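You operate a simulated robot arm through the tools that you are given. There is no shell and no other tool. Be economical: measure what you need, move in short steps, check, and stop when the job is done.

Carry out the task below with a simulated robot arm. There is one attempt and no reset: what you move stays moved.

TASK
Put two of the buns from the top of the island on the brass tray.
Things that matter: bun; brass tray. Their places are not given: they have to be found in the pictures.

It is judged by the outcome, as a careful person would: the job done as asked, and still so three seconds after it is handed in. It fails if anything else is knocked over, pushed out of place, dropped, spilled or broken.

THE ROBOT
A 6-joint arm with a two-finger parallel gripper, fixed in place. Base frame: the origin is at the foot of the arm, x ahead of it, y to its left, z up; the work surface is at about z = 0. Lengths are in m, angles in degrees, forces in N, time in s.
With the tool pointing down near the work surface it reaches from about 0.18 to 0.46 m from the base axis. Its first joint turns from -70.0 to 70.0 degrees. Payload 1.9 kg.
Tool frame: the origin (TCP) lies between the finger pads and is the grasp point; the fingertips stand 0.023 m ahead of it; z points along the fingers, y is the line along which they close. The gripper opens to 0.094 m. The fingers are 0.038 m wide and 0.01 m thick; the gripper's body (0.054 by 0.096 m) begins 0.039 m behind the TCP.
Orientation is that of the tool frame in the base frame, as a unit quaternion [x, y, z, w]. With the fingers straight down and closing along the base's y, the tool's x points along the base's -x, its y along +y and its z along -z.

THE INTERFACE
- The arm moves only by the tool drive_tool. Its argument "targets" is a list of rows, each a list of 7 numbers: the shift along the base's x, y, z in m, then the turn, a rotation vector about the base's x, y, z in degrees, then the opening, from 0 (shut) to 1 (fully open). In form: [[dx, dy, dz, wx, wy, wz, jaw], ...]. A call has 1 to 20 rows; each row shifts and turns the commanded pose from where the row before left it. A row lasts 0.2 s, in which the tool goes at most 0.05 m and 8.6 degrees; a call with a longer step from one row to the next is refused whole, and so is a gripper value outside its range. A pose out of reach is approached as far as the arm can. The call stops where the force on the tool passes 40 N (or 10 N more than at its start, if that is more) or the arm is blocked; 0.2 s more then pass. The fingers move at their own pace (about 0.108 m/s each) and stop on an object; they squeeze with about 36 N. The grip force told is the motor's: it shows also when the fingers shut on nothing. Time passes only in rows, and 0.2 s behind the last, so rows that do not move let the fingers close. It gives the time, the measured TCP pose, the force on the tool (base axes), the opening and the grip force at its end, in the units of the frame above (readings bear some noise).
- Cameras (640 x 400 px; columns grow to the right, rows downward): "scene" is fixed at [0.0564, 0.3114, 0.4247]; the picture's right is [-0.77, -0.64, 0.00], its down [-0.36, 0.43, -0.83] and it looks along [0.53, -0.64, -0.56] (base axes); focal length 298 px, centre (320, 200). "wrist" rides on the gripper at [-0.039, 0, -0.044] in the tool frame; the picture's right is [0.00, -1.00, 0.00], its down [0.97, 0.00, -0.24] and it looks along [0.24, 0.00, 0.97] (tool axes); focal length 218 px, centre (320, 200).
- snapshot(camera): a new picture of that camera. No time passes.
- pixel_to_xyz(camera, pixels): for up to 12 pixels [column, row] of the newest picture of that camera ("zoom" is the newest enlarged one), the place [x, y, z] in the base frame of the surface seen there, good to about 0.003 m. No time passes.
- enlarge(camera, box): a new picture of the part [left, top, right, bottom] of that camera's present view, enlarged. No time passes.
- close_job(): hands the job in; it is judged then, once.

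Work in short steps. Measure before you move; look again where a grasp or a placing could have gone wrong, and mend it. You have 60 turns and 26 pictures in all, the two below and enlarged ones among them. Open the gripper and draw the arm clear of the work before you hand the job in, unless the task says otherwise; then end with one line.

The tools are called after "Call:" by a JSON object that holds its "name" and its "arguments". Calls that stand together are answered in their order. drive_tool: Moves the arm, as the interface text tells. Its arguments: {"type":"object","properties":{"targets":{"type":"array","items":{"type":"array","items":{"type":"number"}}}},"required":["targets"]} The other tools are called the same way: snapshot (camera) takes a picture; pixel_to_xyz (camera, pixels) gives the place of the surface under pixels of a picture; enlarge (camera, box) takes an enlarged picture of a part of a camera's view; close_job () hands the job in.

At the start:

```text
t: 0.0
position: [0.2755, -0.0235, 0.2696]
ee_rot: [0.0, 1.0, 0.0, 0.001]
contact_force: [0.2, -1.0, -0.5]
gripper_width: 0.0938
gripper_force: 0.1
```

scene: 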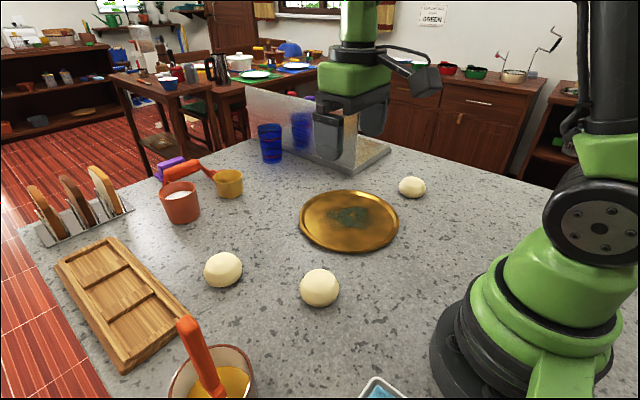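
wrist: 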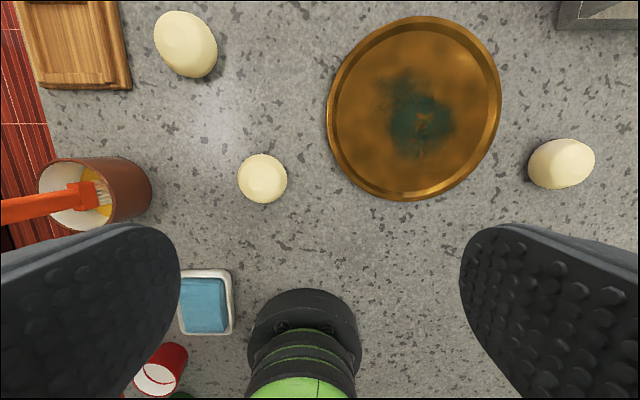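

Three buns are seen: scene (223,269), (320,287), (412,187); the tray is at (349,221). I measure them.

Call:
{"name": "pixel_to_xyz", "arguments": {"camera": "scene", "pixels": [[223, 262], [320, 280], [412, 183], [349, 221], [302, 221], [398, 221], [349, 192], [349, 250], [320, 306], [223, 287], [412, 198], [330, 215]]}}

Call:
{"name": "pixel_to_xyz", "arguments": {"camera": "wrist", "pixels": [[262, 178], [185, 45], [560, 163], [414, 108], [239, 178], [287, 178], [262, 154], [262, 202], [332, 108], [500, 108], [414, 20], [414, 198]]}}

Call:
{"name": "enlarge", "arguments": {"camera": "scene", "box": [180, 160, 460, 335]}}

```text
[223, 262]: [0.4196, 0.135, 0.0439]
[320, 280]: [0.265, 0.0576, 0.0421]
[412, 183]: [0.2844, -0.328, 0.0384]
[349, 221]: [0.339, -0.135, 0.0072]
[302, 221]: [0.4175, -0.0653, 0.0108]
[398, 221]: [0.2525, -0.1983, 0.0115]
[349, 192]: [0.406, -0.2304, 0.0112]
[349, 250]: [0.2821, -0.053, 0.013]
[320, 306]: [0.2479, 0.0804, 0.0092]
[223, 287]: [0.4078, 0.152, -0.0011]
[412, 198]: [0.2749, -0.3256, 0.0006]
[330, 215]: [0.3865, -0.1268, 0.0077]
```

```text
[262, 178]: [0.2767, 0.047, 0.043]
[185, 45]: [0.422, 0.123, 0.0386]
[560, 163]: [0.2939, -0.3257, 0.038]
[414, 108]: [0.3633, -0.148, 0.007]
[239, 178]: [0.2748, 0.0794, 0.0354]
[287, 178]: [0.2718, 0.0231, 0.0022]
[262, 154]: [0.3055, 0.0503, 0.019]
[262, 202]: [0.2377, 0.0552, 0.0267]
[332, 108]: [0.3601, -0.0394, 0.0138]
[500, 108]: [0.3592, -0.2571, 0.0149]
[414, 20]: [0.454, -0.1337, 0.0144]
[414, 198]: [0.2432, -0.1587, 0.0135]
```

```text
2.29 times, centred on (320, 248) of scene
```

zoom: 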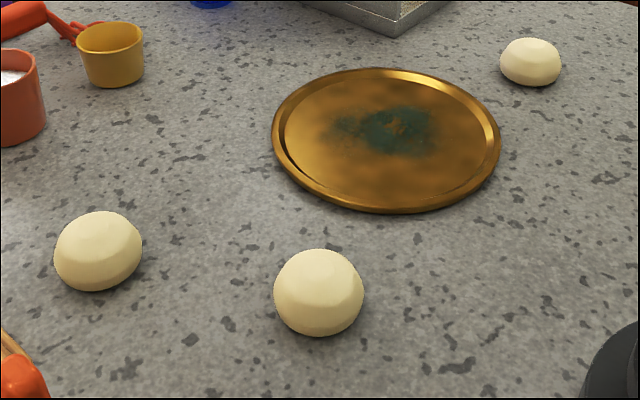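

Bun 1 is near (0.271, 0.053), with its top at 0.044. Bun 2 is near (0.413, 0.137), and the tray centre is about (0.348, -0.146). I move above bun 1 and look.

Call:
{"name": "drive_tool", "arguments": {"targets": [[-0.001, 0.019, -0.03, 0, 0, 0, 1], [-0.001, 0.019, -0.03, 0, 0, 0, 1], [-0.001, 0.019, -0.03, 0, 0, 0, 1], [-0.001, 0.0195, -0.03, 0, 0, 0, 1], [0, 0, 0, 0, 0, 0, 1]]}}

Call:
{"name": "snapshot", "arguments": {"camera": "wrist"}}

```text
t: 1.2
position: [0.2704, 0.0538, 0.147]
ee_rot: [0.001, 1.0, 0.0, 0.0]
contact_force: [0.4, 0.1, 0.0]
gripper_width: 0.094
gripper_force: 0.1
```

```text
22 pictures are left
```

wrist: 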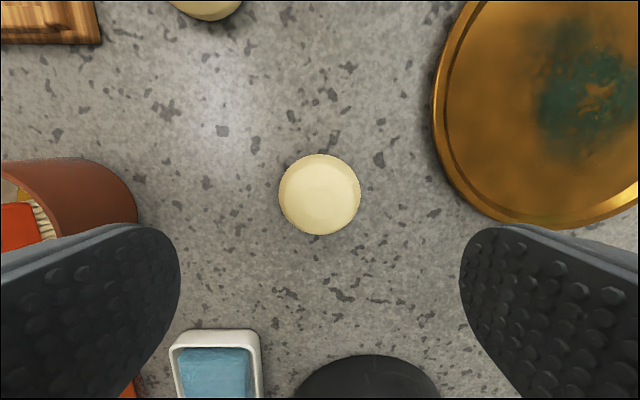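

The bun is centred at column 320. I check the clearance to the reddish pot (right edge about column 137) and the blue dish.

Call:
{"name": "pixel_to_xyz", "arguments": {"camera": "wrist", "pixels": [[320, 194], [135, 195], [125, 210], [110, 175], [260, 335], [178, 345], [320, 156], [320, 232], [282, 194], [358, 194]]}}

```text
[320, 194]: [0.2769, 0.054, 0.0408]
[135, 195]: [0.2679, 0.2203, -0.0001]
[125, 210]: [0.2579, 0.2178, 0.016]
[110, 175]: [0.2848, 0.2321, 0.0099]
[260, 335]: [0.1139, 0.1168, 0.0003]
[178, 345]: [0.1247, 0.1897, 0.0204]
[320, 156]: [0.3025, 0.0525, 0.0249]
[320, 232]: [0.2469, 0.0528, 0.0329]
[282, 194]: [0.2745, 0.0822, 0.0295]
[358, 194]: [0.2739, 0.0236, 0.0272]
```

It is clear all around. I descend to TCP z ≈ 0.029 and close.

Call:
{"name": "drive_tool", "arguments": {"targets": [[0.003, -0.001, -0.03, 0, 0, 0, 1], [0, 0, -0.03, 0, 0, 0, 1], [0, 0, -0.03, 0, 0, 0, 1], [0, 0, -0.028, 0, 0, 0, 1], [0, 0, 0, 0, 0, 0, 1], [0, 0, 0, 0, 0, 0, 0.5], [0, 0, 0, 0, 0, 0, 0.5], [0, 0, 0, 0, 0, 0, 0.5]]}}

```text
t: 3.0
position: [0.2744, 0.0517, 0.0325]
ee_rot: [0.0, 1.0, 0.0, 0.001]
contact_force: [-0.2, 0.7, 0.8]
gripper_width: 0.0663
gripper_force: 35.9
```

The fingers stopped at 0.066 m with grip force, so the bun is held. I lift it and check.

Call:
{"name": "drive_tool", "arguments": {"targets": [[0, 0, 0.02, 0, 0, 0, 0.5], [0, 0, 0.03, 0, 0, 0, 0.5], [0, 0, 0.03, 0, 0, 0, 0.5], [0, 0, 0.03, 0, 0, 0, 0.5]]}}

Call:
{"name": "snapshot", "arguments": {"camera": "wrist"}}

```text
t: 4.0
position: [0.2763, 0.0519, 0.141]
ee_rot: [0.0, 1.0, 0.0, 0.0]
contact_force: [-0.3, -0.3, -0.4]
gripper_width: 0.0659
gripper_force: 36.3
```

```text
21 pictures are left
```

wrist: 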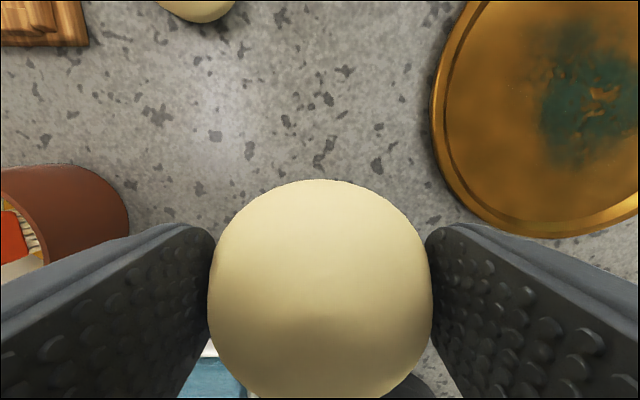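

Bun is held well. I carry it to (0.387, -0.146) over the tray at height.

Call:
{"name": "drive_tool", "arguments": {"targets": [[0.0185, -0.033, 0, 0, 0, 0, 0.5], [0.0185, -0.033, 0, 0, 0, 0, 0.5], [0.0185, -0.033, 0, 0, 0, 0, 0.5], [0.0185, -0.033, 0, 0, 0, 0, 0.5], [0.0185, -0.033, 0, 0, 0, 0, 0.5], [0.0185, -0.033, 0, 0, 0, 0, 0.5], [0, 0, 0, 0, 0, 0, 0.5], [0, 0, 0, 0, 0, 0, 0.5]]}}

Call:
{"name": "snapshot", "arguments": {"camera": "scene"}}

```text
t: 5.8
position: [0.3844, -0.1449, 0.141]
ee_rot: [0.0, 1.0, 0.0, 0.0]
contact_force: [-0.1, -0.3, -0.6]
gripper_width: 0.066
gripper_force: 36.0
```

```text
20 pictures are left
```

scene: 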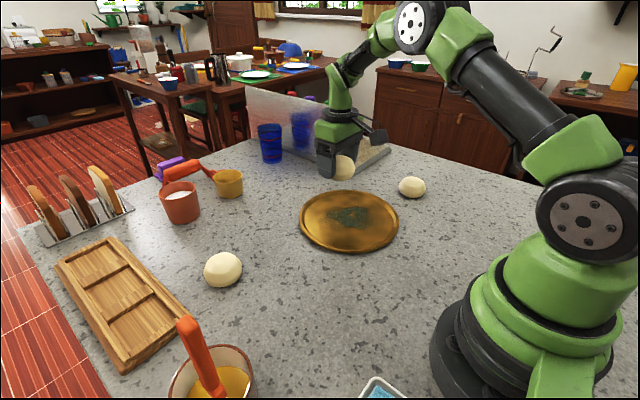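

The bun is over the tray. I lower it to TCP z ≈ 0.041 (tray floor 0.007 plus grasp height 0.0325).

Call:
{"name": "drive_tool", "arguments": {"targets": [[0, 0, -0.03, 0, 0, 0, 0.5], [0, 0, -0.03, 0, 0, 0, 0.5], [0, 0, -0.025, 0, 0, 0, 0.5], [0, 0, -0.012, 0, 0, 0, 0.5], [0, 0, 0, 0, 0, 0, 0.5]]}}

Call:
{"name": "enlarge", "arguments": {"camera": "scene", "box": [260, 120, 440, 260]}}

```text
t: 7.0
position: [0.3843, -0.1464, 0.0446]
ee_rot: [-0.001, 1.0, 0.001, 0.001]
contact_force: [0.0, 0.0, -0.2]
gripper_width: 0.0662
gripper_force: 36.2
```

```text
2.86 times, centred on (350, 190) of scene
```

zoom: 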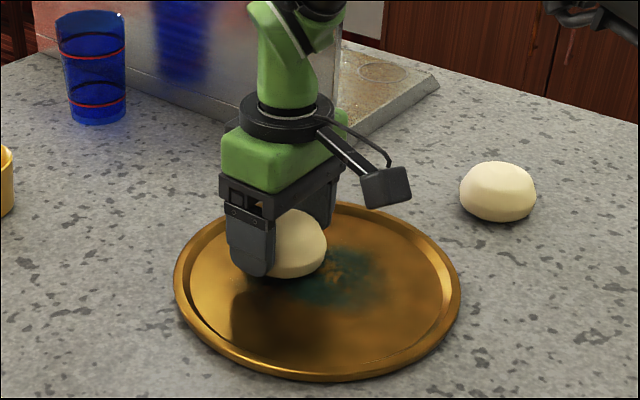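

Placement is good; I go 4 mm lower, open, and rise.

Call:
{"name": "drive_tool", "arguments": {"targets": [[0, 0, -0.004, 0, 0, 0, 0.5], [0, 0, 0, 0, 0, 0, 0.5], [0, 0, 0, 0, 0, 0, 0.8], [0, 0, 0, 0, 0, 0, 1], [0, 0, 0, 0, 0, 0, 1], [0, 0, 0.02, 0, 0, 0, 1], [0, 0, 0.03, 0, 0, 0, 1], [0, 0, 0.04, 0, 0, 0, 1], [0, 0, 0.02, 0, 0, 0, 1]]}}

Call:
{"name": "snapshot", "arguments": {"camera": "wrist"}}

Call:
{"name": "enlarge", "arguments": {"camera": "scene", "box": [260, 120, 440, 260]}}

```text
t: 9.0
position: [0.384, -0.1454, 0.148]
ee_rot: [-0.001, 1.0, -0.001, 0.0]
contact_force: [0.0, -1.4, 0.5]
gripper_width: 0.0939
gripper_force: 0.1
```

```text
18 pictures are left
```

wrist: 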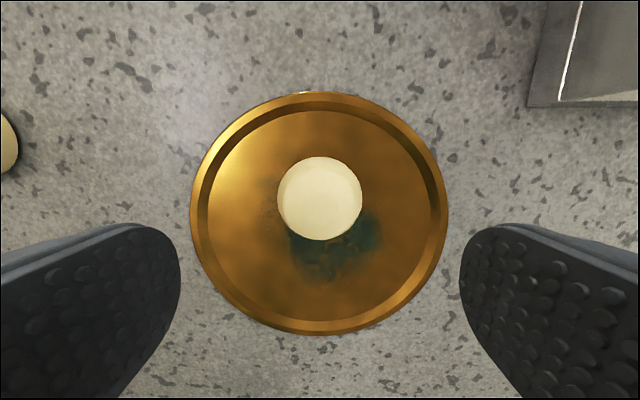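

```text
2.86 times, centred on (350, 190) of scene
```

zoom: 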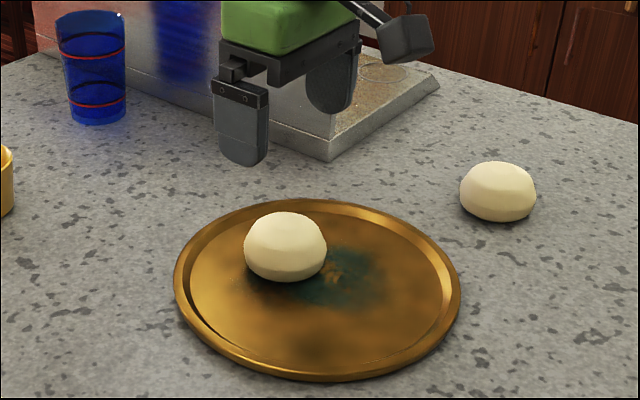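

Bun 1 rests on the tray. I remeasure the tray rim and bun in the wrist picture to place the second one.

Call:
{"name": "pixel_to_xyz", "arguments": {"camera": "wrist", "pixels": [[320, 97], [320, 328], [195, 205], [442, 205], [320, 160], [320, 236], [282, 198], [358, 198], [320, 113], [320, 318], [8, 142]]}}

Call:
{"name": "pixel_to_xyz", "arguments": {"camera": "zoom", "pixels": [[285, 240], [330, 330]]}}

```text
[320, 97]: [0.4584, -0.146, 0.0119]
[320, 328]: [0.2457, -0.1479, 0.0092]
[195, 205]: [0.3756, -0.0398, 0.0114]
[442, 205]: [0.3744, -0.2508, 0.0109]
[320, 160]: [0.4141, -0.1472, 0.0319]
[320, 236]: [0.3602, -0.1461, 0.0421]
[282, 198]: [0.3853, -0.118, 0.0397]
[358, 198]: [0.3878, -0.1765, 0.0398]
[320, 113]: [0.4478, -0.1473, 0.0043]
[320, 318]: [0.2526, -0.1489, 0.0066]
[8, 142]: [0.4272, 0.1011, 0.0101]
```

```text
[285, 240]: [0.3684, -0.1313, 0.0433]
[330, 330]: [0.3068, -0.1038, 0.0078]
```

Second bun will go at about (0.309, -0.147). I move above bun 2 near (0.413, 0.137) and look.

Call:
{"name": "drive_tool", "arguments": {"targets": [[0.0035, 0.035, 0, 0, 0, 0, 1], [0.0035, 0.035, 0, 0, 0, 0, 1], [0.0035, 0.035, 0, 0, 0, 0, 1], [0.0035, 0.035, 0, 0, 0, 0, 1], [0.0035, 0.035, 0, 0, 0, 0, 1], [0.0035, 0.035, 0, 0, 0, 0, 1], [0.0035, 0.035, 0, 0, 0, 0, 1], [0.0035, 0.035, 0, 0, 0, 0, 1], [0, 0, 0, 0, 0, 0, 1]]}}

Call:
{"name": "snapshot", "arguments": {"camera": "wrist"}}

```text
t: 11.0
position: [0.4099, 0.1358, 0.1494]
ee_rot: [0.0, 1.0, 0.0, 0.001]
contact_force: [-0.2, 0.0, -0.2]
gripper_width: 0.094
gripper_force: 0.0
```

```text
16 pictures are left
```

wrist: 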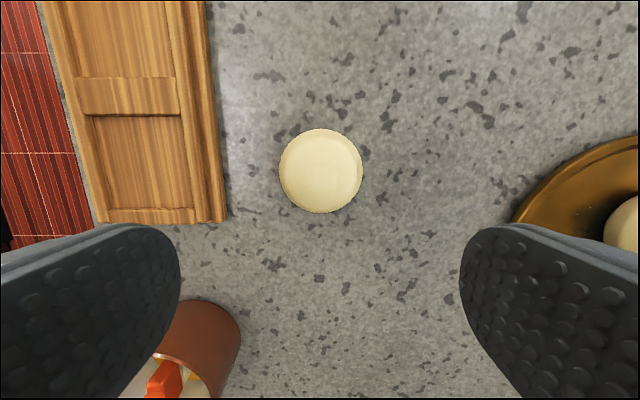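

Call:
{"name": "pixel_to_xyz", "arguments": {"camera": "wrist", "pixels": [[320, 132], [320, 208], [283, 170], [358, 170], [222, 190], [212, 190], [222, 215], [236, 340], [320, 170]]}}

```text
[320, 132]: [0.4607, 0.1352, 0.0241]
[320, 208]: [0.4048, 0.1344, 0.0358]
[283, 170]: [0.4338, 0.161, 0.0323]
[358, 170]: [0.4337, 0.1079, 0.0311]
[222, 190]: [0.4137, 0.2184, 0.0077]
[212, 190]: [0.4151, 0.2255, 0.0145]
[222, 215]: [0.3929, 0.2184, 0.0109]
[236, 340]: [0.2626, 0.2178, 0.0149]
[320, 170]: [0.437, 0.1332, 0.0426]
```

Bun 2's centre is (0.431, 0.135), 0.452 m out and just within reach. The board edge at y = 0.218 leaves clearance. I descend in two stages.

Call:
{"name": "drive_tool", "arguments": {"targets": [[0.02, -0.001, -0.02, 0, 0, 0, 1], [0, 0, -0.03, 0, 0, 0, 1], [0, 0, -0.02, 0, 0, 0, 1], [0, 0, 0, 0, 0, 0, 1]]}}

```text
t: 12.0
position: [0.4333, 0.134, 0.079]
ee_rot: [0.001, 1.0, 0.0, 0.001]
contact_force: [0.3, 0.2, -0.4]
gripper_width: 0.0941
gripper_force: 0.1
```

Call:
{"name": "drive_tool", "arguments": {"targets": [[-0.002, 0, -0.02, 0, 0, 0, 1], [0, 0, -0.02, 0, 0, 0, 1], [0, 0, -0.008, 0, 0, 0, 1], [0, 0, 0, 0, 0, 0, 1], [0, 0, 0, 0, 0, 0, 0.5], [0, 0, 0, 0, 0, 0, 0.5], [0, 0, 0, 0, 0, 0, 0.5]]}}

```text
t: 13.6
position: [0.4309, 0.1321, 0.0327]
ee_rot: [0.0, 1.0, 0.0, 0.001]
contact_force: [-0.9, -0.9, 0.1]
gripper_width: 0.0646
gripper_force: 36.5
```

Bun 2 is gripped (0.065 m). I lift it and carry it over (0.309, -0.147).

Call:
{"name": "drive_tool", "arguments": {"targets": [[0, 0, 0.02, 0, 0, 0, 0.5], [0, 0, 0.03, 0, 0, 0, 0.5], [0, 0, 0.03, 0, 0, 0, 0.5], [0, 0, 0.03, 0, 0, 0, 0.5], [-0.01525, -0.0349, 0, 0, 0, 0, 0.5], [-0.01525, -0.0349, 0, 0, 0, 0, 0.5], [-0.01525, -0.0349, 0, 0, 0, 0, 0.5], [-0.01525, -0.0349, 0, 0, 0, 0, 0.5], [-0.01525, -0.0349, 0, 0, 0, 0, 0.5], [-0.01525, -0.0349, 0, 0, 0, 0, 0.5], [-0.01525, -0.0349, 0, 0, 0, 0, 0.5], [-0.01525, -0.0349, 0, 0, 0, 0, 0.5], [0, 0, 0, 0, 0, 0, 0.5], [0, 0, 0, 0, 0, 0, 0.5]]}}

Call:
{"name": "snapshot", "arguments": {"camera": "scene"}}

Call:
{"name": "snapshot", "arguments": {"camera": "wrist"}}

```text
t: 16.6
position: [0.308, -0.1459, 0.1426]
ee_rot: [0.0, 1.0, 0.0, 0.001]
contact_force: [-0.1, 0.6, 0.1]
gripper_width: 0.0645
gripper_force: 35.8
```

```text
15 pictures are left
```

scene: 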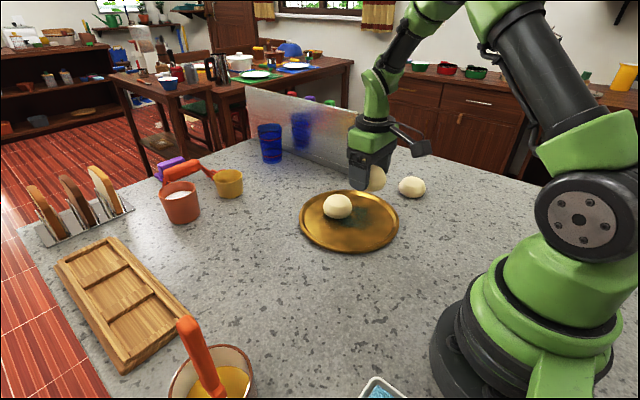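

```text
14 pictures are left
```

wrist: 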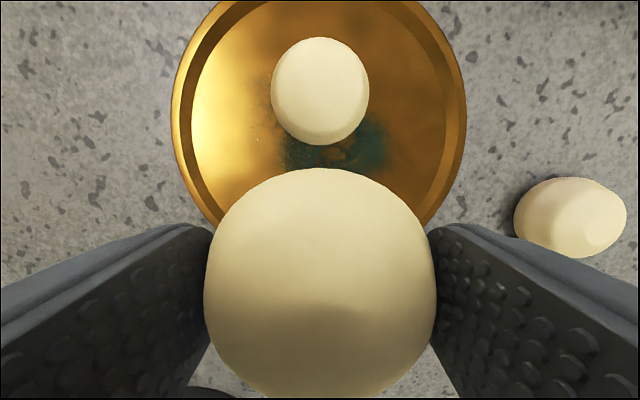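

Positions fit: about 15 mm to bun 1 and 23 mm to the rim. I lower, release and rise.

Call:
{"name": "drive_tool", "arguments": {"targets": [[0, 0, -0.03, 0, 0, 0, 0.5], [0, 0, -0.03, 0, 0, 0, 0.5], [0, 0, -0.025, 0, 0, 0, 0.5], [0, 0, -0.0165, 0, 0, 0, 0.5], [0, 0, 0, 0, 0, 0, 0.5], [0, 0, 0, 0, 0, 0, 0.8], [0, 0, 0, 0, 0, 0, 1], [0, 0, 0, 0, 0, 0, 1], [0, 0, 0.02, 0, 0, 0, 1], [0, 0, 0.03, 0, 0, 0, 1], [0, 0, 0.04, 0, 0, 0, 1], [0, 0, 0.04, 0, 0, 0, 1], [0, 0, 0.04, 0, 0, 0, 1]]}}

Call:
{"name": "snapshot", "arguments": {"camera": "scene"}}

Call:
{"name": "snapshot", "arguments": {"camera": "wrist"}}

```text
t: 19.4
position: [0.3088, -0.1476, 0.2115]
ee_rot: [0.0, 1.0, 0.0, 0.0]
contact_force: [-0.3, -0.7, 0.2]
gripper_width: 0.094
gripper_force: 0.2
```

```text
13 pictures are left
```

scene: 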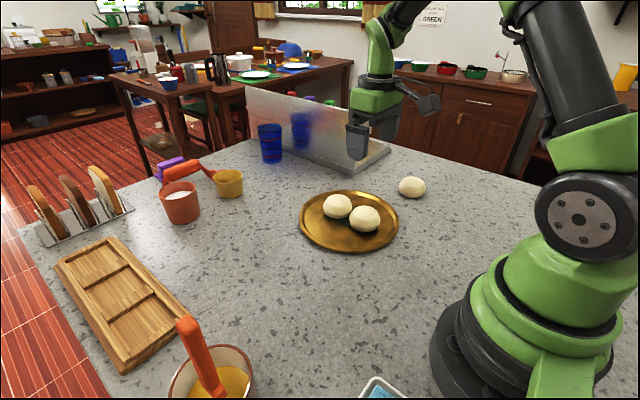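

```text
12 pictures are left
```

wrist: 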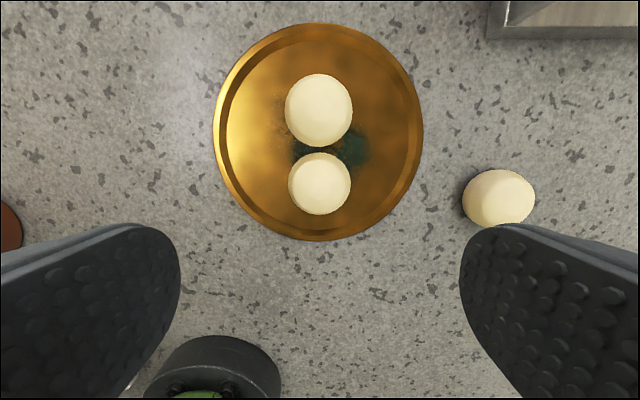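

Both buns rest on the tray, the third is untouched, and the arm is clear and open. I hand the job in.

Call:
{"name": "close_job", "arguments": {}}

```text
The job is handed in.
```

Two buns from the island are on the brass tray; the last pictures show the third bun and everything else in view still in place, and the job is handed in.
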